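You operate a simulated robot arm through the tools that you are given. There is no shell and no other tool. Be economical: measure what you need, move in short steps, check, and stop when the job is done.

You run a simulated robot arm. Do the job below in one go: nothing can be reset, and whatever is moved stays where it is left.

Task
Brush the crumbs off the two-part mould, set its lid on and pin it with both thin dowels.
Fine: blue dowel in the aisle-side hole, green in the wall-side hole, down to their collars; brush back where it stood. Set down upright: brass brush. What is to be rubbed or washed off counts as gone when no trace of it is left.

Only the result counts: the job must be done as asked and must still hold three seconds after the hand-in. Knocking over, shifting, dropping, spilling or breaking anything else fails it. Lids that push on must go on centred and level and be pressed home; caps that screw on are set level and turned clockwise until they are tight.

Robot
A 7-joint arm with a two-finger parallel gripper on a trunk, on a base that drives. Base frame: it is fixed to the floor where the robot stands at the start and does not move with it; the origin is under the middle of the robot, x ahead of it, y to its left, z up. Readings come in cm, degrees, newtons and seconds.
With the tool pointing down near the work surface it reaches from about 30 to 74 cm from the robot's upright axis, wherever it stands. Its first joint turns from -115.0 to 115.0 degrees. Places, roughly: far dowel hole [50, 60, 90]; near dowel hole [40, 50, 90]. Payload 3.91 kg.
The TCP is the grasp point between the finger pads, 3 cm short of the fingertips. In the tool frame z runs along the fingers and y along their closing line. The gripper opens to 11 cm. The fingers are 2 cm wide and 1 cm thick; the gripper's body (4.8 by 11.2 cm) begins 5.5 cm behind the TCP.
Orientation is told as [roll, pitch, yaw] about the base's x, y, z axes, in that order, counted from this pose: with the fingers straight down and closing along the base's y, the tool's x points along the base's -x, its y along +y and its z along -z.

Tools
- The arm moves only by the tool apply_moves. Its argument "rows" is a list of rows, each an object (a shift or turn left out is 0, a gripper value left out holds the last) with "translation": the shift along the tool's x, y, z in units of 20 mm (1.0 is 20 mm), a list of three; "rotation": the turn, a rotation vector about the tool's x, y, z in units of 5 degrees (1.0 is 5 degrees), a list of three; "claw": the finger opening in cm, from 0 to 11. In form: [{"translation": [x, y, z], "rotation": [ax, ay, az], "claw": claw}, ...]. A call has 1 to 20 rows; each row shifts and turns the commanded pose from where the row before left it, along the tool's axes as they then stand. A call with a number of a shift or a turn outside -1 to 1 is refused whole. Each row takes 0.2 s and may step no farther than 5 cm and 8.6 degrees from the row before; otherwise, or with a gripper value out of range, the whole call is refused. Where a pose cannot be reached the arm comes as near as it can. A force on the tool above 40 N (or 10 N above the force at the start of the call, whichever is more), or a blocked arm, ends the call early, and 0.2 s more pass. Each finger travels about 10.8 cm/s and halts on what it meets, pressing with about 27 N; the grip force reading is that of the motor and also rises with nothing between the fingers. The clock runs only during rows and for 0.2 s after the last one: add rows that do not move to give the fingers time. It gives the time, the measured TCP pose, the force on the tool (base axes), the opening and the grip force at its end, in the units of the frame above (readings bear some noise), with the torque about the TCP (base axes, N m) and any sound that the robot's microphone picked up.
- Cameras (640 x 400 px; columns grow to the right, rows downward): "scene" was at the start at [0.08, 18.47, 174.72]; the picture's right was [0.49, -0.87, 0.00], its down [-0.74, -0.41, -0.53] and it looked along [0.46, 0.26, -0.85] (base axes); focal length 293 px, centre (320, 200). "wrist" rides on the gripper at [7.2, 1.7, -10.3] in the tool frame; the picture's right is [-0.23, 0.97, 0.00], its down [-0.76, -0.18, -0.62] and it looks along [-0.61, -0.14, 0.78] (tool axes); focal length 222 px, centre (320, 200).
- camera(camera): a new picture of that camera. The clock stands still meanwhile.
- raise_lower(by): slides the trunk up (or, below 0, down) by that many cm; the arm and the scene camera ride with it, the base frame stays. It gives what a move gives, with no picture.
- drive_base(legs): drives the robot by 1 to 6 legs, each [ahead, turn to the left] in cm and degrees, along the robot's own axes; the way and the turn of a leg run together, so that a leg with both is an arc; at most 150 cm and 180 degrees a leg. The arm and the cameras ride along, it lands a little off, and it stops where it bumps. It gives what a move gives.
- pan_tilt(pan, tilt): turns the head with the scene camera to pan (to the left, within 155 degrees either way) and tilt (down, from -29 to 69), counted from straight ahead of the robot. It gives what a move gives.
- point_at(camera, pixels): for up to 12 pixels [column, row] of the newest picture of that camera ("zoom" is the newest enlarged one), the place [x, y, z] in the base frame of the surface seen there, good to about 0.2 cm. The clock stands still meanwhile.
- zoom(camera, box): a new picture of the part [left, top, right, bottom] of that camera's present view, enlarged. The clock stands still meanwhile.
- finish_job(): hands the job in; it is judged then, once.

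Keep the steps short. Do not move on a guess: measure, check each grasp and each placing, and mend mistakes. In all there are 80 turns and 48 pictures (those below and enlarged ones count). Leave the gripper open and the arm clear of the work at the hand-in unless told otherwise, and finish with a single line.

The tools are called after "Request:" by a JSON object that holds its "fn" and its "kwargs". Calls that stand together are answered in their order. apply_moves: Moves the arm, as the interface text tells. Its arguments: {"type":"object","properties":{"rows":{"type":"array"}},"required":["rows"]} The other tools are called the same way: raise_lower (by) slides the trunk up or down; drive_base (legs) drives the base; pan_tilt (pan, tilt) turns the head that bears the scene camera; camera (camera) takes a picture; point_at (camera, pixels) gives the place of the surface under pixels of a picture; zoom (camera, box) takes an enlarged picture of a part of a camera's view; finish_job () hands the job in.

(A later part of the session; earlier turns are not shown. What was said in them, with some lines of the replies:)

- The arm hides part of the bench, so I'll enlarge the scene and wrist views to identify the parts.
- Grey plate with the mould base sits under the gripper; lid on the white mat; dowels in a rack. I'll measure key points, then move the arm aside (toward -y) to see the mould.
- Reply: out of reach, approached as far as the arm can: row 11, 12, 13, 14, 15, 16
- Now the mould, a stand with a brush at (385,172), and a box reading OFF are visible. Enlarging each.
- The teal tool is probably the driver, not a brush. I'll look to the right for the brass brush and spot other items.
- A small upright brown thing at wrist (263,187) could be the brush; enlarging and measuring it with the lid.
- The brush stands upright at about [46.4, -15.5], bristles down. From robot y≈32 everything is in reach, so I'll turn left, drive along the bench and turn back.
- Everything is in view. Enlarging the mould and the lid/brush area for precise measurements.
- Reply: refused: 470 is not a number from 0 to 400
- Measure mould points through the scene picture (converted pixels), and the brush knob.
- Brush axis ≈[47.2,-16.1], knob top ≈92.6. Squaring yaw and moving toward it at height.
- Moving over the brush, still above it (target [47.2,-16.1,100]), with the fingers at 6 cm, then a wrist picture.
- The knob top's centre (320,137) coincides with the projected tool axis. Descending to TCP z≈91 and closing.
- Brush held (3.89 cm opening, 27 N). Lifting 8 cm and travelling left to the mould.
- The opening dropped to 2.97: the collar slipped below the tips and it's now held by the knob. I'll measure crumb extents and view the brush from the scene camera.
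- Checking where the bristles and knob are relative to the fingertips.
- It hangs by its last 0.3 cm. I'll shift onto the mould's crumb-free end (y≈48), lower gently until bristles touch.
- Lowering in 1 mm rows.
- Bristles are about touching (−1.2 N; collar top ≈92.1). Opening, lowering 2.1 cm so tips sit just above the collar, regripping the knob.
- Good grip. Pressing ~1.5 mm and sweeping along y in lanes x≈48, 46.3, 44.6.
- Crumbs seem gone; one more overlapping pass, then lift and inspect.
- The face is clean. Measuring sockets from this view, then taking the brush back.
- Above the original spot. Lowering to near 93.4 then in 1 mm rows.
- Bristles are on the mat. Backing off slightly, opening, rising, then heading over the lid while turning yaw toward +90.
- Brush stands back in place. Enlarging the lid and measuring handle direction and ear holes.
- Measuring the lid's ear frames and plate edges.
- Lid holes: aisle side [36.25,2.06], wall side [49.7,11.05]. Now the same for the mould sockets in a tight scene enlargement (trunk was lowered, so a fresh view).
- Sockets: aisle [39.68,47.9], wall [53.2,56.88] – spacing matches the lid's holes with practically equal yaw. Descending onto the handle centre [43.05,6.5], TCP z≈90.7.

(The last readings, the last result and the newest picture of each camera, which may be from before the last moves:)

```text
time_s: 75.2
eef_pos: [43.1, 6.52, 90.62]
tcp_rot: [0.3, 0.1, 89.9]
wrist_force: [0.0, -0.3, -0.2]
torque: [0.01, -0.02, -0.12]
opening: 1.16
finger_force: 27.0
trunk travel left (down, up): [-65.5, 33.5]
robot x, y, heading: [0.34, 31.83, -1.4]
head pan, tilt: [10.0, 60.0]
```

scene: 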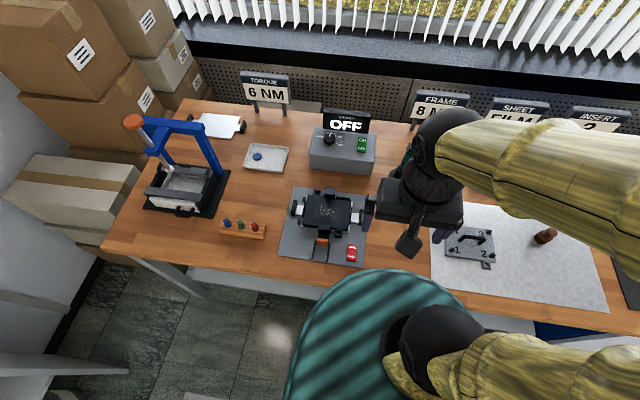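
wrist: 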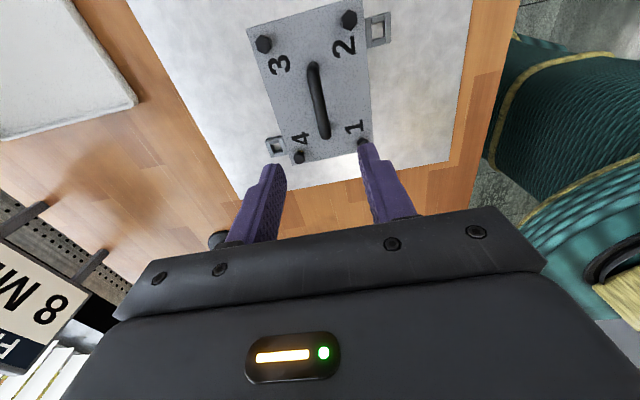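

Handle gripped (1.16 cm, 27 N). Lifting and checking.

Request:
{"fn": "apply_moves", "kwargs": {"rows": [{"translation": [0, 0, -0.2]}, {"translation": [0, 0, -0.3]}, {"translation": [0, 0, -0.5]}, {"translation": [0, 0, -0.7]}, {"translation": [0, 0, -0.8]}, {"translation": [0, 0, -0.8]}, {"translation": [0, 0, -0.7]}, {"translation": [0, 0, -0.5]}, {"translation": [0, 0, -0.3]}, {}]}}

Request:
{"fn": "camera", "kwargs": {"camera": "wrist"}}

```text
time_s: 77.3
eef_pos: [43.1, 6.5, 100.33]
tcp_rot: [0.1, 0.0, 90.0]
wrist_force: [-1.1, 0.1, -3.6]
torque: [-0.02, 0.02, -0.02]
opening: 1.17
finger_force: 26.9
trunk travel left (down, up): [-65.5, 33.5]
robot x, y, heading: [0.67, 32.02, -1.5]
head pan, tilt: [10.0, 60.0]
```

```text
18 pictures are left
```

wrist: 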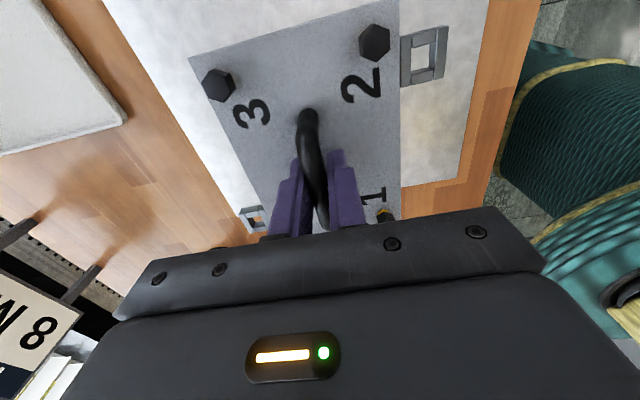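

Lid lifts cleanly (~3.6 N). Measuring its ears and levelness in the grip.

Request:
{"fn": "point_at", "kwargs": {"camera": "wrist", "pixels": [[406, 57], [441, 50], [423, 32], [425, 78], [243, 221], [263, 217], [250, 211], [256, 227], [200, 62], [388, 16], [258, 180], [392, 180]]}}

```text
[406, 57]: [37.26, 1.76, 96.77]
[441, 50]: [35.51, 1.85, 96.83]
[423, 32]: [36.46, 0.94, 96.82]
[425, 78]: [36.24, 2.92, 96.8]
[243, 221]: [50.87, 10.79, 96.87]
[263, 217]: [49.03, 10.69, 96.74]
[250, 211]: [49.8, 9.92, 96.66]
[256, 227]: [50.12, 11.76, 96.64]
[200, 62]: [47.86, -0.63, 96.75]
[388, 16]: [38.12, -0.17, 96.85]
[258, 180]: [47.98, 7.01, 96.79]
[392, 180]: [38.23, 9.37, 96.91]
```

Level within 1 mm. The lid needs shifting by (+3.28,+46.06). Moving over the mould at this height.

Request:
{"fn": "apply_moves", "kwargs": {"rows": [{"translation": [-0.5, 0, 0]}, {"translation": [-1, -0.082, 0]}, {"translation": [-1, -0.082, 0]}, {"translation": [-1, -0.082, 0]}, {"translation": [-1, -0.082, 0]}, {"translation": [-1, -0.082, 0]}, {"translation": [-1, -0.082, 0]}, {"translation": [-1, -0.082, 0]}, {"translation": [-1, -0.082, 0]}, {"translation": [-1, -0.082, 0]}, {"translation": [-1, -0.082, 0]}, {"translation": [-1, -0.082, 0]}, {"translation": [-1, -0.082, 0]}, {"translation": [-1, -0.082, 0]}, {"translation": [-1, -0.082, 0]}, {"translation": [-1, -0.082, 0]}, {"translation": [-1, -0.082, 0]}, {"translation": [-1, -0.082, 0]}, {"translation": [-1, -0.082, 0]}, {"translation": [-1, -0.082, 0]}]}}

Request:
{"fn": "apply_moves", "kwargs": {"rows": [{"translation": [-1, -0.082, 0]}, {"translation": [-1, 0, 0]}, {"translation": [-1, 0, 0]}, {"translation": [-0.53, 0, 0]}, {}, {"translation": [0, 0, 0.5]}, {"translation": [0, 0, 0.5]}, {"translation": [0, 0, 0.5]}, {}]}}

Request:
{"fn": "camera", "kwargs": {"camera": "wrist"}}

```text
time_s: 81.5
eef_pos: [46.25, 45.64, 100.14]
tcp_rot: [0.2, 0.1, 89.9]
wrist_force: [0.3, -0.4, -4.8]
torque: [0.01, 0.01, -0.01]
opening: 1.16
finger_force: 26.8
trunk travel left (down, up): [-65.5, 33.5]
robot x, y, heading: [0.76, 32.0, -1.5]
head pan, tilt: [10.0, 60.0]
```

```text
time_s: 83.5
eef_pos: [46.44, 52.59, 97.19]
tcp_rot: [0.2, 0.0, 89.9]
wrist_force: [-0.2, 0.1, -4.3]
torque: [-0.01, 0.0, -0.03]
opening: 1.15
finger_force: 26.9
trunk travel left (down, up): [-65.5, 33.5]
robot x, y, heading: [0.61, 32.33, -1.4]
head pan, tilt: [10.0, 60.0]
```

```text
17 pictures are left
```

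wrist: 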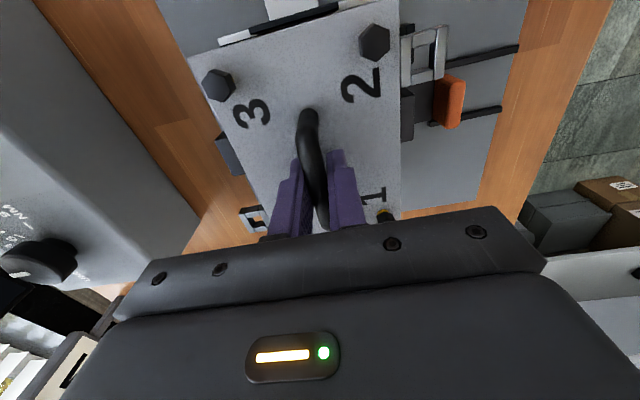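

Checking the ears against the sockets [39.68,47.9] and [53.2,56.88].

Request:
{"fn": "point_at", "kwargs": {"camera": "wrist", "pixels": [[406, 57], [441, 50], [423, 32], [425, 78], [243, 221], [263, 217], [250, 211], [256, 227], [200, 62], [392, 180]]}}

```text
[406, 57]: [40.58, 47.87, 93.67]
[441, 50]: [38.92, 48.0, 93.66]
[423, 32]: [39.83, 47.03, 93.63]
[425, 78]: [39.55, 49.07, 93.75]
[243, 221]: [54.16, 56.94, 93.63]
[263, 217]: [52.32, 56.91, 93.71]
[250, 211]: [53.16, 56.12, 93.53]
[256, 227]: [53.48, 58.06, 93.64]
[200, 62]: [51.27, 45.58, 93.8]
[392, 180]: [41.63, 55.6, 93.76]
```

Only ~1 mm off. Correcting and lowering 3.6 cm, then feeling for contact.

Request:
{"fn": "apply_moves", "kwargs": {"rows": [{"translation": [0.05, 0.03, 0]}, {"translation": [0, 0, 0.5]}, {"translation": [0, 0, 0.5]}, {"translation": [0, 0, 0.5]}, {"translation": [0, 0, 0.2]}, {"translation": [0, 0, 0.1]}, {}]}}

Request:
{"fn": "apply_moves", "kwargs": {"rows": [{"translation": [0, 0, 0.05]}, {"translation": [0, 0, 0.05]}, {"translation": [0, 0, 0.05]}, {"translation": [0, 0, 0.05]}, {}]}}

```text
time_s: 85.2
eef_pos: [46.47, 52.52, 93.63]
tcp_rot: [0.2, 0.1, 89.9]
wrist_force: [-0.5, 1.0, -4.7]
torque: [0.01, 0.01, -0.03]
opening: 1.13
finger_force: 27.0
trunk travel left (down, up): [-65.5, 33.5]
robot x, y, heading: [0.6, 32.04, -1.7]
head pan, tilt: [10.0, 60.0]
```

```text
time_s: 86.3
eef_pos: [46.53, 52.5, 93.11]
tcp_rot: [0.2, 0.0, 89.9]
wrist_force: [0.1, -0.7, -5.1]
torque: [0.03, 0.01, 0.03]
opening: 1.16
finger_force: 27.0
trunk travel left (down, up): [-65.5, 33.5]
robot x, y, heading: [0.73, 32.01, -1.6]
head pan, tilt: [10.0, 60.0]
```

No contact yet; a few more 1 mm rows.

Request:
{"fn": "apply_moves", "kwargs": {"rows": [{"translation": [0, 0, 0.05]}, {"translation": [0, 0, 0.05]}, {"translation": [0, 0, 0.05]}, {}]}}

Request:
{"fn": "zoom", "kwargs": {"camera": "scene", "box": [285, 130, 375, 210]}}

```text
time_s: 87.3
eef_pos: [46.6, 52.49, 93.02]
tcp_rot: [0.0, 0.1, 89.8]
wrist_force: [3.3, 1.5, 13.2]
torque: [-0.64, 0.02, 0.01]
opening: 1.16
finger_force: 26.6
trunk travel left (down, up): [-65.5, 33.5]
robot x, y, heading: [0.55, 31.76, -1.3]
head pan, tilt: [10.0, 60.0]
```

```text
5.00 times, centred on (330, 170) of scene
```

zoom: 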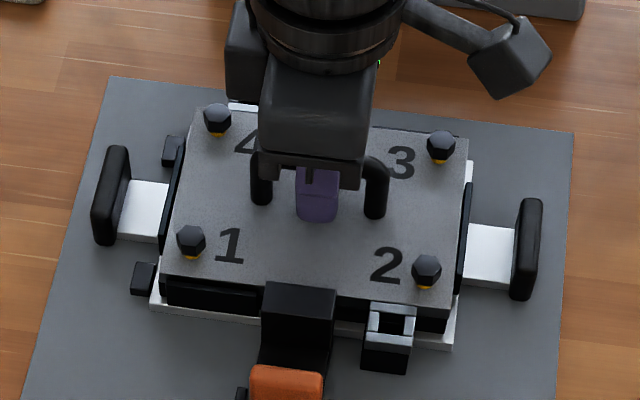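

Contact at TCP 93.0 (about 18 N). Checking the lid's level and seating height (expected ≈89.7).

Request:
{"fn": "point_at", "kwargs": {"camera": "zoom", "pixels": [[205, 160], [440, 180], [200, 265], [400, 290], [300, 270], [390, 338], [408, 325], [372, 320], [390, 308], [170, 200], [465, 240]]}}

```text
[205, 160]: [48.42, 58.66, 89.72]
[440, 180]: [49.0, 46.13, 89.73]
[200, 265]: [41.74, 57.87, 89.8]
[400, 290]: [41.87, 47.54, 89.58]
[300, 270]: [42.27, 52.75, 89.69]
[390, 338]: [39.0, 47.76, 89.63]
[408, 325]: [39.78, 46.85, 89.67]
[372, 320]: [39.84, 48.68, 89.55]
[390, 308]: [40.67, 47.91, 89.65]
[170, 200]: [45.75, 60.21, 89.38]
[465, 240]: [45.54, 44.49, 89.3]
```

Lid flat at 89.7 all over and ears line up. Releasing, rising straight up.

Request:
{"fn": "apply_moves", "kwargs": {"rows": [{"translation": [0, 0, -0.04]}, {"claw": 2}, {"claw": 3}, {}, {"translation": [0, 0, -0.5]}, {"translation": [0, 0, -1]}, {"translation": [0, 0, -1]}, {"translation": [0, 0, -1]}, {"translation": [0, 0, -1]}, {"translation": [0, 0, -1]}, {"translation": [0, 0, -1]}, {}]}}

Request:
{"fn": "apply_moves", "kwargs": {"rows": [{"rotation": [0, 0, 1]}, {"rotation": [0, 0, 1]}, {"rotation": [0, 0, 1]}, {"rotation": [0, 0, 1]}, {"rotation": [0, 0, 1]}, {"rotation": [0, 0, 1]}, {"rotation": [0, 0, 1]}, {"rotation": [0, 0, 1]}, {"rotation": [0, 0, 1]}, {"rotation": [0, 0, 1]}, {"rotation": [0, 0, 1]}, {"rotation": [0, 0, 1]}, {"rotation": [0, 0, 1]}, {"rotation": [0, 0, 1]}, {"rotation": [0, 0, 1]}, {"rotation": [0, 0, 1]}, {"rotation": [0, 0, 1]}, {"rotation": [0, 0, 1]}, {}]}}

Request:
{"fn": "zoom", "kwargs": {"camera": "scene", "box": [205, 130, 375, 230]}}

```text
time_s: 90.0
eef_pos: [46.44, 52.46, 106.1]
tcp_rot: [0.2, 0.1, 89.9]
wrist_force: [-0.1, 0.3, 0.0]
torque: [-0.02, -0.01, -0.01]
opening: 2.99
finger_force: 0.1
trunk travel left (down, up): [-65.5, 33.5]
robot x, y, heading: [0.44, 31.76, -1.9]
head pan, tilt: [10.0, 60.0]
```

```text
time_s: 94.0
eef_pos: [46.57, 52.48, 105.91]
tcp_rot: [-0.1, 0.2, -0.2]
wrist_force: [-1.0, 0.4, 0.5]
torque: [-0.03, -0.02, -0.01]
opening: 3.0
finger_force: 0.1
trunk travel left (down, up): [-65.5, 33.5]
robot x, y, heading: [0.55, 31.95, -1.5]
head pan, tilt: [10.0, 60.0]
```

```text
3.76 times, centred on (290, 180) of scene
```

zoom: 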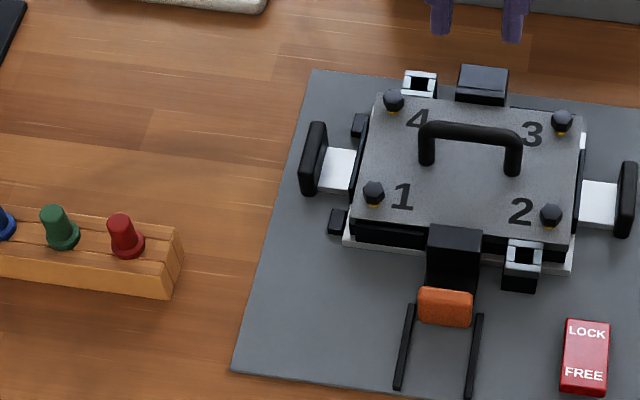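

Lid seated. Measuring the ear holes now and the dowel heads.

Request:
{"fn": "point_at", "kwargs": {"camera": "zoom", "pixels": [[511, 257], [537, 259], [525, 243], [521, 271], [407, 82], [435, 83], [421, 73], [419, 94], [52, 212], [62, 240], [118, 222], [140, 240]]}}

Request:
{"fn": "apply_moves", "kwargs": {"rows": [{"translation": [0.6, 1, 0]}, {"translation": [0.6, 1, 0]}, {"translation": [0.6, 1, 0]}, {"translation": [0.6, 1, 0]}, {"translation": [0.6, 1, 0]}, {"translation": [0.6, 1, 0]}, {"translation": [0.6, 1, 0]}, {"translation": [0.6, 1, 0]}, {"translation": [0, 1, 0]}, {"translation": [0, 1, 0]}, {"translation": [0, 1, 0]}, {"translation": [0, 1, 0]}, {"translation": [0, 0.7, 0]}, {"translation": [0, 0, 1]}, {}]}}

Request:
{"fn": "camera", "kwargs": {"camera": "wrist"}}

```text
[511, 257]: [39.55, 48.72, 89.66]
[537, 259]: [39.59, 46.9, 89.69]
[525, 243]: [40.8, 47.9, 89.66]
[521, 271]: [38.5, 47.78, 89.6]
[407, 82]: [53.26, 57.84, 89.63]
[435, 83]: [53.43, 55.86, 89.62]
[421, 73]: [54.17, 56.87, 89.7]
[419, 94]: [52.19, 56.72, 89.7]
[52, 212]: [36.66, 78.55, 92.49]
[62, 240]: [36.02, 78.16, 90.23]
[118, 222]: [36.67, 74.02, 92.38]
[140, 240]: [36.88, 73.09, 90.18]
```

```text
time_s: 97.2
eef_pos: [36.79, 77.82, 103.95]
tcp_rot: [-0.2, 0.3, -0.1]
wrist_force: [0.5, 0.3, 0.4]
torque: [0.0, 0.04, -0.02]
opening: 3.01
finger_force: 0.0
trunk travel left (down, up): [-65.5, 33.5]
robot x, y, heading: [0.16, 32.05, -1.3]
head pan, tilt: [10.0, 60.0]
```

```text
14 pictures are left
```

wrist: 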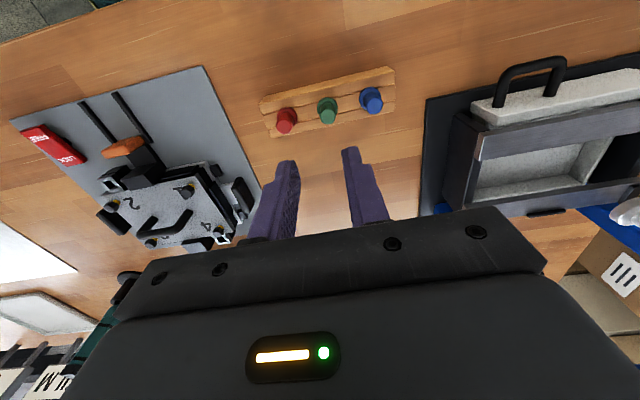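

Holes on the lid: aisle [39.6,47.85], wall [53.26,56.82]. Enlarging the dowels.

Request:
{"fn": "zoom", "kwargs": {"camera": "wrist", "box": [250, 60, 410, 160]}}

Request:
{"fn": "point_at", "kwargs": {"camera": "wrist", "pixels": [[329, 113], [327, 102], [374, 103], [371, 91], [287, 123], [323, 112], [334, 112], [368, 102], [379, 102], [300, 100], [345, 90]]}}

```text
4.00 times, centred on (330, 110) of wrist
```

zoom: 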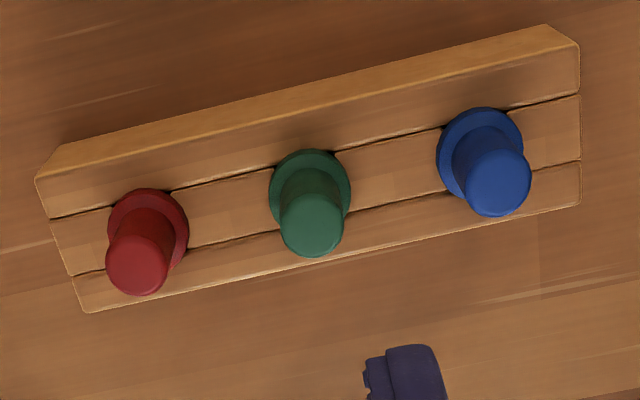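

```text
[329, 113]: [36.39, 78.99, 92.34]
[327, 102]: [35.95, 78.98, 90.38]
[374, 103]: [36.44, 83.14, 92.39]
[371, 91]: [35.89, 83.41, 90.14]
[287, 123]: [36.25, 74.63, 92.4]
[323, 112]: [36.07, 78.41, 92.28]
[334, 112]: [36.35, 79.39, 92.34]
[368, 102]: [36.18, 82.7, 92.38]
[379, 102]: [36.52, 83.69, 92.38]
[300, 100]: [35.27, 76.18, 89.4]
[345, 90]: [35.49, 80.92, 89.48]
```

Request:
{"fn": "point_at", "kwargs": {"camera": "zoom", "pixels": [[498, 189], [470, 189], [526, 189], [498, 165], [498, 212], [311, 227], [283, 228], [340, 227], [311, 250], [311, 203], [445, 140], [515, 130]]}}

```text
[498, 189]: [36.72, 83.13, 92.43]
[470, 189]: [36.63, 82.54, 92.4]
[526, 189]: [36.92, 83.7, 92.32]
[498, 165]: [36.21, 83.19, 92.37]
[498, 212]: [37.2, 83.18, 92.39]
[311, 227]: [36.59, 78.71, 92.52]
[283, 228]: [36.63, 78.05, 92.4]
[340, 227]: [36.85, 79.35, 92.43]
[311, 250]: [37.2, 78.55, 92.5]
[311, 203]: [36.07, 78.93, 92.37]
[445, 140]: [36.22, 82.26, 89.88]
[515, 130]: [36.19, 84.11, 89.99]
```

Blue head [36.71,83.15], green [36.64,78.72], tops 92.4. Checking clearance to the press beside the rack.

Request:
{"fn": "point_at", "kwargs": {"camera": "wrist", "pixels": [[477, 140], [445, 130], [427, 110], [500, 95], [535, 62], [478, 105], [440, 205], [560, 90]]}}

```text
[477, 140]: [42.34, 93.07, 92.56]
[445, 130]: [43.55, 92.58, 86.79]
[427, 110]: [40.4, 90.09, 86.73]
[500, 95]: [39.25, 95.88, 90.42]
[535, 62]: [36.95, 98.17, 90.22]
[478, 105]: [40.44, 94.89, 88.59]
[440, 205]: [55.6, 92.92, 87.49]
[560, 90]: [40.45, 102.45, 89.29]
```

Clear. Over the blue dowel and down to TCP 93.4 (tips just above its collar), then grip.

Request:
{"fn": "apply_moves", "kwargs": {"rows": [{"translation": [0.02, 1, 0]}, {"translation": [0, 1, 0]}, {"translation": [0, 0.66, 0]}, {"translation": [0, 0, 1]}, {"translation": [0, 0, 1]}, {"translation": [0, 0, 1]}, {"translation": [0, 0, 1]}, {}]}}

Request:
{"fn": "zoom", "kwargs": {"camera": "wrist", "box": [240, 80, 400, 200]}}

```text
time_s: 99.0
eef_pos: [36.85, 83.16, 95.86]
tcp_rot: [-0.1, 0.2, -0.2]
wrist_force: [0.8, 0.5, -0.7]
torque: [-0.03, 0.01, -0.01]
opening: 2.99
finger_force: 0.0
trunk travel left (down, up): [-65.5, 33.5]
robot x, y, heading: [0.78, 31.93, -1.6]
head pan, tilt: [10.0, 60.0]
```

```text
3.33 times, centred on (320, 140) of wrist
```

zoom: 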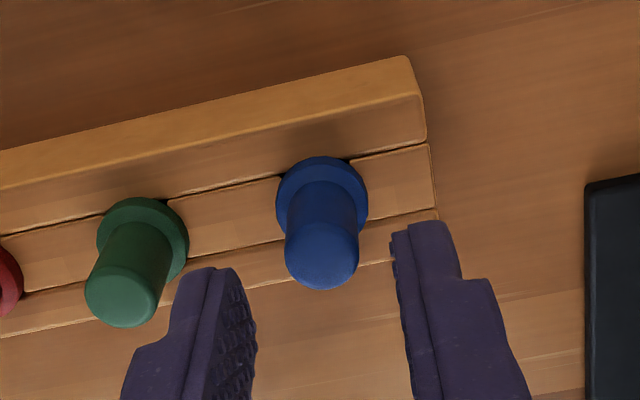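

Aligned (projected axis (320,267), head at (321,262)). Down 2.45 cm and close.

Request:
{"fn": "apply_moves", "kwargs": {"rows": [{"translation": [0, 0, 0.6]}, {"translation": [0, 0, 0.62]}, {}, {"claw": 2}, {"claw": 1}, {"claw": 0.3}, {}, {}]}}

Request:
{"fn": "apply_moves", "kwargs": {"rows": [{"translation": [0, 0, -0.2]}, {"translation": [0, 0, -0.4]}, {"translation": [0, 0, -0.6]}, {"translation": [0, 0, -0.8]}, {"translation": [0, 0, -1]}, {"translation": [0, 0, -1]}, {"translation": [0, 0, -1]}, {}]}}

Request:
{"fn": "camera", "kwargs": {"camera": "wrist"}}

```text
time_s: 100.8
eef_pos: [36.77, 83.26, 93.65]
tcp_rot: [0.0, 0.3, -0.2]
wrist_force: [-0.4, -0.2, -0.7]
torque: [-0.01, 0.0, -0.03]
opening: 1.44
finger_force: 26.5
trunk travel left (down, up): [-65.5, 33.5]
robot x, y, heading: [0.28, 31.96, -1.7]
head pan, tilt: [10.0, 60.0]
```

```text
time_s: 102.5
eef_pos: [36.9, 83.23, 103.65]
tcp_rot: [-0.1, 0.1, -0.1]
wrist_force: [0.8, -0.3, 0.4]
torque: [-0.01, 0.01, -0.01]
opening: 1.42
finger_force: 26.7
trunk travel left (down, up): [-65.5, 33.5]
robot x, y, heading: [0.16, 31.95, -1.8]
head pan, tilt: [10.0, 60.0]
```

```text
11 pictures are left
```

wrist: 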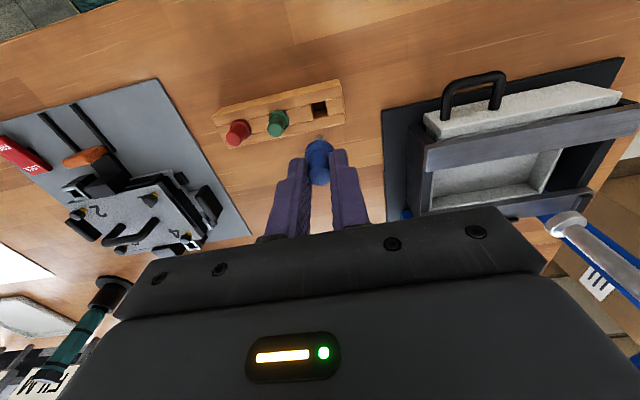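

Blue dowel out of the rack. Moving above the aisle-side hole [39.6,47.85] at height.

Request:
{"fn": "apply_moves", "kwargs": {"rows": [{"translation": [-0.43, -0.67, 0]}, {"translation": [-0.1, -1, 0]}, {"translation": [-0.1, -1, 0]}, {"translation": [-0.1, -1, 0]}, {"translation": [-0.1, -1, 0]}, {"translation": [-0.1, -1, 0]}, {"translation": [-0.1, -1, 0]}, {"translation": [-0.1, -1, 0]}, {"translation": [-0.1, -1, 0]}, {"translation": [-0.1, -1, 0]}, {"translation": [-0.1, -1, 0]}, {"translation": [0, -1, 0]}, {"translation": [0, -1, 0]}, {"translation": [0, -1, 0]}, {"translation": [0, -1, 0]}, {"translation": [0, -1, 0]}, {"translation": [0, -1, 0]}, {"translation": [0, -1, 0]}, {}]}}

Request:
{"fn": "apply_moves", "kwargs": {"rows": [{"translation": [0, 0, 0.8]}, {"translation": [0, 0, 0.8]}, {"translation": [0, 0, 0.6]}, {}, {}]}}

Request:
{"fn": "zoom", "kwargs": {"camera": "scene", "box": [300, 140, 380, 210]}}

```text
time_s: 106.5
eef_pos: [39.66, 47.98, 103.73]
tcp_rot: [0.0, 0.1, -0.2]
wrist_force: [1.3, -0.1, 0.1]
torque: [0.0, -0.02, -0.01]
opening: 1.42
finger_force: 27.3
trunk travel left (down, up): [-65.5, 33.5]
robot x, y, heading: [0.25, 31.37, -1.4]
head pan, tilt: [10.0, 60.0]
```

```text
time_s: 107.8
eef_pos: [39.79, 47.89, 99.17]
tcp_rot: [0.0, 0.3, -0.1]
wrist_force: [0.0, -0.1, -0.8]
torque: [0.0, 0.0, 0.01]
opening: 1.43
finger_force: 26.7
trunk travel left (down, up): [-65.5, 33.5]
robot x, y, heading: [0.46, 31.99, -1.3]
head pan, tilt: [10.0, 60.0]
```

```text
5.71 times, centred on (340, 175) of scene
```

zoom: 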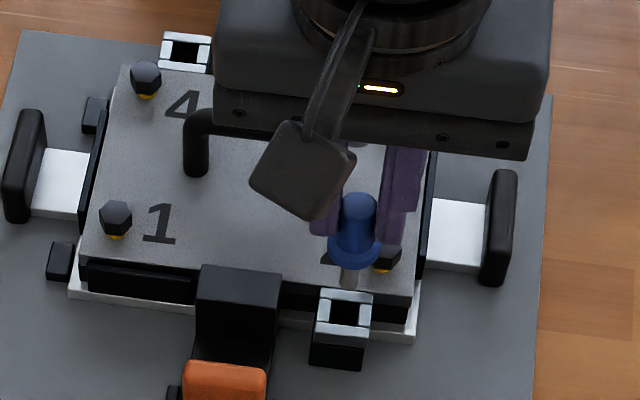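

The pin is visible under the collar; measuring its tip at (348,285) and the collar.

Request:
{"fn": "point_at", "kwargs": {"camera": "zoom", "pixels": [[348, 283], [349, 275], [341, 278], [356, 278], [330, 240], [378, 240], [355, 262], [358, 203], [344, 313]]}}

```text
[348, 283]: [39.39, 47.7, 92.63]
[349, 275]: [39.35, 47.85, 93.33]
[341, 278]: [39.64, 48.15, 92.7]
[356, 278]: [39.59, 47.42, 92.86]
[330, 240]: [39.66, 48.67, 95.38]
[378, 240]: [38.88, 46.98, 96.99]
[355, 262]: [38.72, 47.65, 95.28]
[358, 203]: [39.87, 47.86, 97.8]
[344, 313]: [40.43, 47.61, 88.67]
```

Pin axis ≈[39.73,47.78] – within 1.5 mm of the hole centre. Correcting and descending gradually.

Request:
{"fn": "apply_moves", "kwargs": {"rows": [{"translation": [0.06, 0.03, 0]}, {"translation": [0, 0, 0.5]}, {"translation": [0, 0, 0.5]}, {"translation": [0, 0, 0.25]}, {"translation": [0, 0, 0.25]}, {"translation": [0, 0, 0.25]}, {"translation": [0, 0, 0.25]}, {}]}}

```text
time_s: 109.5
eef_pos: [39.52, 47.96, 95.19]
tcp_rot: [-0.2, 0.2, -0.2]
wrist_force: [1.0, 0.1, -0.4]
torque: [-0.01, -0.06, -0.04]
opening: 1.43
finger_force: 26.8
trunk travel left (down, up): [-65.5, 33.5]
robot x, y, heading: [0.36, 31.92, -1.4]
head pan, tilt: [10.0, 60.0]
```

No resistance: the pin is in. Continuing slowly to its collar.

Request:
{"fn": "apply_moves", "kwargs": {"rows": [{"translation": [0, 0, 0.25]}, {"translation": [0, 0, 0.25]}, {"translation": [0, 0, 0.1]}, {"translation": [0, 0, 0.05]}, {"translation": [0, 0, 0.05]}, {"translation": [0, 0, 0.05]}, {"translation": [0, 0, 0.05]}, {}]}}

```text
time_s: 111.3
eef_pos: [39.43, 47.91, 93.6]
tcp_rot: [0.0, 0.0, -0.1]
wrist_force: [2.7, 3.8, 17.1]
torque: [0.08, -0.13, 0.05]
opening: 1.42
finger_force: 27.4
trunk travel left (down, up): [-65.5, 33.5]
robot x, y, heading: [0.29, 32.12, -1.4]
head pan, tilt: [10.0, 60.0]
```

Collar contact at the expected 93.6 (17 N). Releasing, rising, checking.

Request:
{"fn": "apply_moves", "kwargs": {"rows": [{"translation": [0, 0, -0.03]}, {"claw": 2}, {"claw": 2.6}, {}, {"translation": [0, 0, -1]}, {"translation": [0, 0, -1]}, {"translation": [0, 0, -1]}, {"translation": [0, 0, -1]}, {"translation": [0, 0, -1]}, {"translation": [0, 0, -0.2]}, {"translation": [0, 1, 0]}, {"translation": [0, 1, 0]}, {"translation": [0, 1, 0]}, {"translation": [0, 1, 0]}, {"translation": [0, 1, 0]}, {"translation": [0, 1, 0]}, {}]}}

Request:
{"fn": "zoom", "kwargs": {"camera": "scene", "box": [300, 140, 380, 210]}}

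Request:
{"fn": "point_at", "kwargs": {"camera": "zoom", "pixels": [[343, 270], [343, 285], [342, 310], [330, 320], [360, 330], [350, 295]]}}

```text
time_s: 115.0
eef_pos: [39.62, 60.0, 103.99]
tcp_rot: [-0.1, 0.2, -0.1]
wrist_force: [-0.1, 0.3, -0.8]
torque: [0.01, 0.01, -0.01]
opening: 2.6
finger_force: 0.0
trunk travel left (down, up): [-65.5, 33.5]
robot x, y, heading: [0.36, 31.9, -1.6]
head pan, tilt: [10.0, 60.0]
```

```text
5.71 times, centred on (340, 175) of scene
```

zoom: 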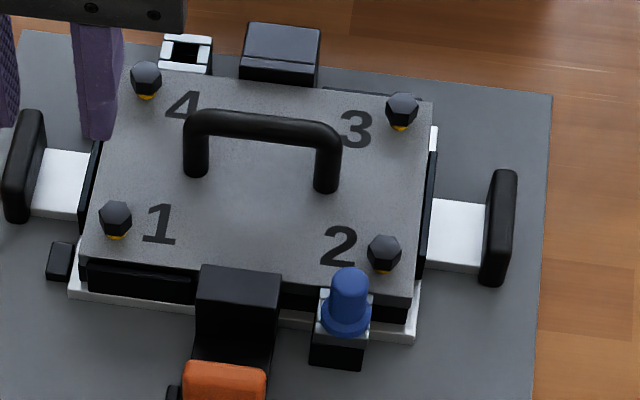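

```text
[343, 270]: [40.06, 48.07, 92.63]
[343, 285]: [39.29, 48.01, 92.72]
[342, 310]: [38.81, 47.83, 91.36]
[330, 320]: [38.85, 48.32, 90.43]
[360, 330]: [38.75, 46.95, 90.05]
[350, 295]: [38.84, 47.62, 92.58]
```

Blue is seated (top 92.65). Now the green one at [36.64,78.72].

Request:
{"fn": "apply_moves", "kwargs": {"rows": [{"translation": [0.3, 1, 0], "claw": 3}, {"translation": [0.3, 1, 0]}, {"translation": [0.3, 1, 0]}, {"translation": [0.3, 1, 0]}, {"translation": [0.26, 1, 0]}, {"translation": [0, 1, 0]}, {"translation": [0, 1, 0]}, {"translation": [0, 1, 0]}, {"translation": [0, 1, 0]}, {"translation": [0, 0.36, 0]}, {"translation": [0, 0, 1]}, {"translation": [0, 0, 1]}, {"translation": [0, 0, 1]}, {"translation": [0, 0, 1]}, {}]}}

Request:
{"fn": "zoom", "kwargs": {"camera": "wrist", "box": [240, 80, 400, 200]}}

```text
time_s: 118.2
eef_pos: [36.65, 78.58, 95.97]
tcp_rot: [-0.1, 0.2, -0.1]
wrist_force: [0.5, -0.2, -0.7]
torque: [0.01, -0.01, 0.0]
opening: 3.02
finger_force: 0.0
trunk travel left (down, up): [-65.5, 33.5]
robot x, y, heading: [0.19, 31.71, -1.8]
head pan, tilt: [10.0, 60.0]
```

```text
3.33 times, centred on (320, 140) of wrist
```

zoom: 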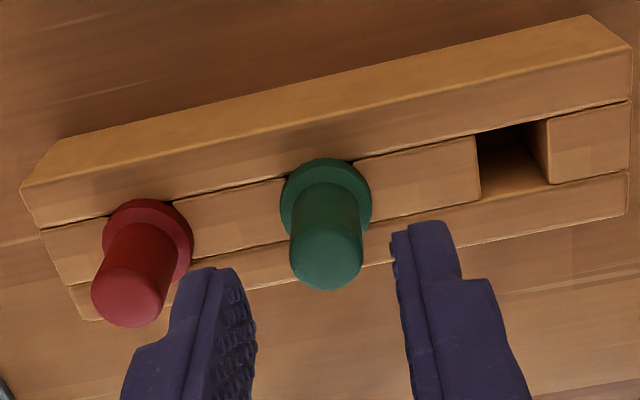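

Aligned. Down and grip.

Request:
{"fn": "apply_moves", "kwargs": {"rows": [{"translation": [0, 0.05, 0.6]}, {"translation": [0, 0, 0.6]}, {}, {"claw": 2}, {"claw": 1}, {"claw": 0.3}, {}, {}]}}

Request:
{"fn": "apply_moves", "kwargs": {"rows": [{"translation": [0, 0, -0.2]}, {"translation": [0, 0, -0.4]}, {"translation": [0, 0, -0.6]}, {"translation": [0, 0, -0.8]}, {"translation": [0, 0, -1]}, {"translation": [0, 0, -1]}, {"translation": [0, 0, -1]}, {"translation": [0, 0, -0.5]}, {}]}}

```text
time_s: 120.0
eef_pos: [36.72, 78.75, 93.72]
tcp_rot: [-0.1, 0.2, -0.1]
wrist_force: [-0.7, -1.4, 0.3]
torque: [-0.01, 0.0, -0.02]
opening: 1.42
finger_force: 27.0
trunk travel left (down, up): [-65.5, 33.5]
robot x, y, heading: [0.24, 32.09, -1.4]
head pan, tilt: [10.0, 60.0]
```

```text
time_s: 122.0
eef_pos: [36.79, 78.87, 104.64]
tcp_rot: [-0.1, 0.2, 0.0]
wrist_force: [-0.2, 0.0, -0.6]
torque: [0.01, 0.04, 0.02]
opening: 1.43
finger_force: 27.6
trunk travel left (down, up): [-65.5, 33.5]
robot x, y, heading: [0.49, 31.91, -1.5]
head pan, tilt: [10.0, 60.0]
```

Green held (1.43 cm). Moving above the wall-side hole [53.26,56.82].

Request:
{"fn": "apply_moves", "kwargs": {"rows": [{"translation": [-0.27, -1, 0]}, {"translation": [-0.8, -1, 0]}, {"translation": [-0.8, -1, 0]}, {"translation": [-0.8, -1, 0]}, {"translation": [-0.8, -1, 0]}, {"translation": [-0.8, -1, 0]}, {"translation": [-0.8, -1, 0]}, {"translation": [-0.8, -1, 0]}, {"translation": [-0.8, -1, 0]}, {"translation": [-0.8, -1, 0]}, {"translation": [-0.8, -1, 0]}, {}, {"translation": [0, 0, 0.8]}, {"translation": [0, 0, 0.8]}, {"translation": [0, 0, 0.8]}, {}, {}]}}

Request:
{"fn": "zoom", "kwargs": {"camera": "scene", "box": [285, 110, 365, 180]}}

```text
time_s: 125.5
eef_pos: [53.03, 56.78, 99.89]
tcp_rot: [-0.1, 0.2, -0.1]
wrist_force: [0.3, 0.3, 0.6]
torque: [0.0, -0.01, 0.02]
opening: 1.4
finger_force: 27.4
trunk travel left (down, up): [-65.5, 33.5]
robot x, y, heading: [0.48, 31.86, -1.4]
head pan, tilt: [10.0, 60.0]
```

```text
5.71 times, centred on (325, 145) of scene
```

zoom: 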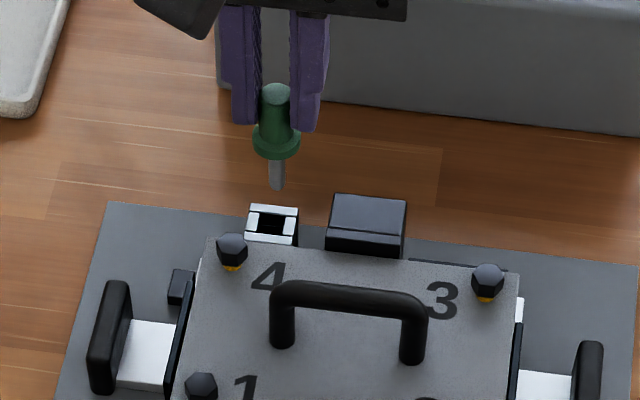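

Request:
{"fn": "point_at", "kwargs": {"camera": "zoom", "pixels": [[276, 180], [277, 172], [271, 176], [282, 176], [276, 187], [252, 223], [292, 226], [272, 208], [272, 238], [276, 148]]}}

```text
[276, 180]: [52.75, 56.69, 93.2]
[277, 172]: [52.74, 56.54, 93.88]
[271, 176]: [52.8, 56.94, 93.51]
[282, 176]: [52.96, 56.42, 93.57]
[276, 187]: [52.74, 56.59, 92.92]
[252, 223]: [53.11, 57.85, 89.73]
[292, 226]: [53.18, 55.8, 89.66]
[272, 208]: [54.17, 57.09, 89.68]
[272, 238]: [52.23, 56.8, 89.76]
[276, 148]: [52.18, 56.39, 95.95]
```

Pin axis ≈[53.1,56.66], hole [53.2,56.85]: correcting and descending.

Request:
{"fn": "apply_moves", "kwargs": {"rows": [{"translation": [-0.05, 0.085, 0]}, {"translation": [0, 0, 0.5]}, {"translation": [0, 0, 0.5]}, {"translation": [0, 0, 0.25]}, {"translation": [0, 0, 0.25]}, {"translation": [0, 0, 0.25]}, {"translation": [0, 0, 0.25]}, {"translation": [0, 0, 0.25]}, {}]}}

Request:
{"fn": "apply_moves", "kwargs": {"rows": [{"translation": [0, 0, 0.25]}, {"translation": [0, 0, 0.2]}, {"translation": [0, 0, 0.1]}, {"translation": [0, 0, 0.05]}, {"translation": [0, 0, 0.05]}, {"translation": [0, 0, 0.05]}, {}]}}

```text
time_s: 127.5
eef_pos: [53.19, 56.83, 95.1]
tcp_rot: [-0.1, 0.1, -0.1]
wrist_force: [0.2, 1.9, -0.3]
torque: [0.1, 0.0, -0.01]
opening: 1.38
finger_force: 26.9
trunk travel left (down, up): [-65.5, 33.5]
robot x, y, heading: [0.59, 31.87, -1.6]
head pan, tilt: [10.0, 60.0]
```

```text
time_s: 129.2
eef_pos: [53.17, 56.97, 94.03]
tcp_rot: [0.0, 0.0, -0.3]
wrist_force: [1.6, -1.6, 19.3]
torque: [-0.16, 0.02, 0.0]
opening: 1.41
finger_force: 27.6
trunk travel left (down, up): [-65.5, 33.5]
robot x, y, heading: [0.63, 32.05, -1.3]
head pan, tilt: [10.0, 60.0]
```

Contact at 94.0, near the expected ~93.8. Releasing with a small opening, rising and looking.

Request:
{"fn": "apply_moves", "kwargs": {"rows": [{"translation": [0, 0, -0.03]}, {"claw": 2}, {"claw": 2.6}, {}, {"translation": [0, 0, -1]}, {"translation": [0, 0, -1]}, {"translation": [0, 0, -1]}, {"translation": [0, 0, -1]}, {"translation": [0, 0, -1]}, {"translation": [0, 0, -1]}, {}]}}

Request:
{"fn": "zoom", "kwargs": {"camera": "scene", "box": [285, 130, 375, 210]}}

Request:
{"fn": "point_at", "kwargs": {"camera": "zoom", "pixels": [[225, 85], [218, 83], [222, 95], [225, 105], [212, 108], [235, 110]]}}

```text
time_s: 131.6
eef_pos: [53.45, 56.81, 105.98]
tcp_rot: [0.0, 0.2, -0.1]
wrist_force: [1.0, -0.2, -0.3]
torque: [0.0, 0.04, 0.03]
opening: 2.62
finger_force: 0.0
trunk travel left (down, up): [-65.5, 33.5]
robot x, y, heading: [0.29, 31.79, -1.5]
head pan, tilt: [10.0, 60.0]
```

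```text
5.00 times, centred on (330, 170) of scene
```

zoom: 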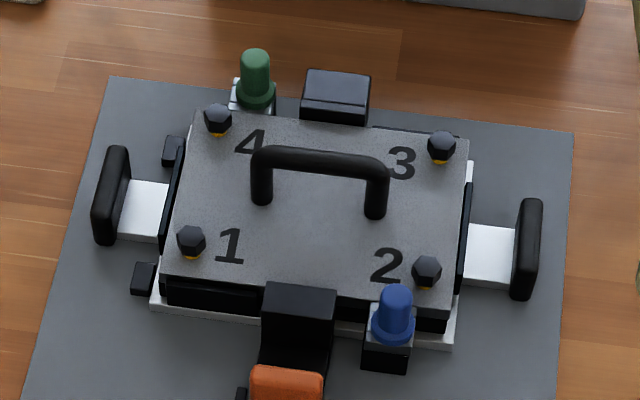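

```text
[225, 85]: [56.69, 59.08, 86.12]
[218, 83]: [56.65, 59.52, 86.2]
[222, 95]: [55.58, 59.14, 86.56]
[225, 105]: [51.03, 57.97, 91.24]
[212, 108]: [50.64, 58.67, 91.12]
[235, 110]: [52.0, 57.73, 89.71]
```

Measuring the green and blue heads on this picture.

Request:
{"fn": "point_at", "kwargs": {"camera": "zoom", "pixels": [[256, 53], [254, 62], [256, 94], [240, 94], [272, 94], [256, 104], [396, 289], [392, 322], [205, 160], [400, 290], [440, 180]]}}

Request:
{"fn": "zoom", "kwargs": {"camera": "wrist", "box": [200, 40, 440, 200]}}

```text
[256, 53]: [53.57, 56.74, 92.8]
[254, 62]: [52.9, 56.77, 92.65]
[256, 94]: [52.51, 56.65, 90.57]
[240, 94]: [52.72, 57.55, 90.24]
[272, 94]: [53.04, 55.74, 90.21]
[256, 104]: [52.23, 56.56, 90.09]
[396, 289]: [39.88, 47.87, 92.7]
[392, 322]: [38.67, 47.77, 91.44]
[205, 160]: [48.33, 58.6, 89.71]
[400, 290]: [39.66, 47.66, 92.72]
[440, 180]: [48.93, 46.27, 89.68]
```

```text
2.50 times, centred on (320, 120) of wrist
```

zoom: 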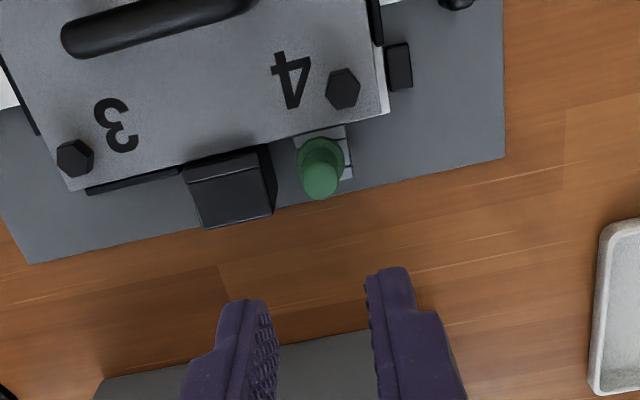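

Both heads top at ≈92.7, collars down on level ears. Opening the gripper, raising the arm clear and taking a last overview.

Request:
{"fn": "apply_moves", "kwargs": {"rows": [{"translation": [0, 0, -1]}, {"translation": [0, 0, -1]}, {"translation": [0, 0, -1]}, {"translation": [0, 0, -1]}, {"translation": [0, 0, -1], "claw": 8}, {"translation": [1, 0, -1]}, {"translation": [1, 0, 0]}, {"translation": [1, 0, 0]}, {"translation": [1, 0, 0]}, {"translation": [1, 0, 0]}, {"translation": [1, 0, 0]}, {}]}}

Request:
{"fn": "camera", "kwargs": {"camera": "scene"}}

Request:
{"fn": "zoom", "kwargs": {"camera": "scene", "box": [460, 130, 640, 250]}}

```text
time_s: 134.2
eef_pos: [41.25, 56.86, 117.96]
tcp_rot: [-0.1, 0.2, -0.2]
wrist_force: [-0.5, 0.8, -0.5]
torque: [0.01, 0.03, -0.01]
opening: 7.99
finger_force: 0.0
trunk travel left (down, up): [-65.5, 33.5]
robot x, y, heading: [0.79, 32.0, -1.5]
head pan, tilt: [10.0, 60.0]
```

```text
4 pictures are left
```

scene: 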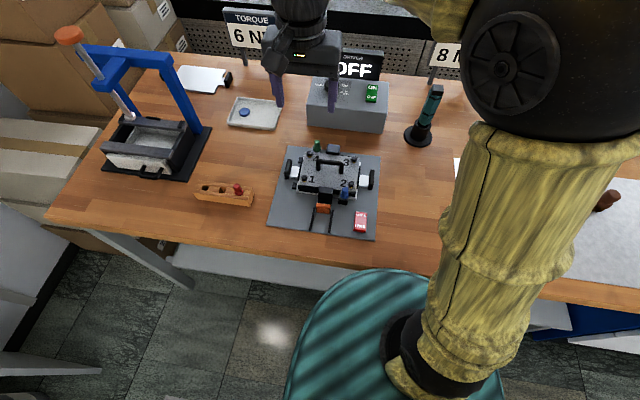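

```text
3.33 times, centred on (550, 190) of scene
```

zoom: 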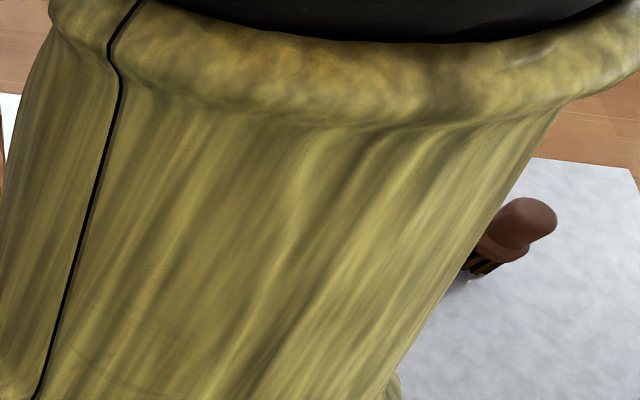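

The brush stands upright in its place, the lid is on, both dowels are seated, nothing else has moved and the arm is clear. Handing in.

Request:
{"fn": "finish_job", "kwargs": {}}

```text
The job is handed in.
```

The mould is brushed clean, its lid sits level and is pinned with blue in the aisle-side hole and green in the wall-side hole, both down to their collars, and the brush stands upright where it was.
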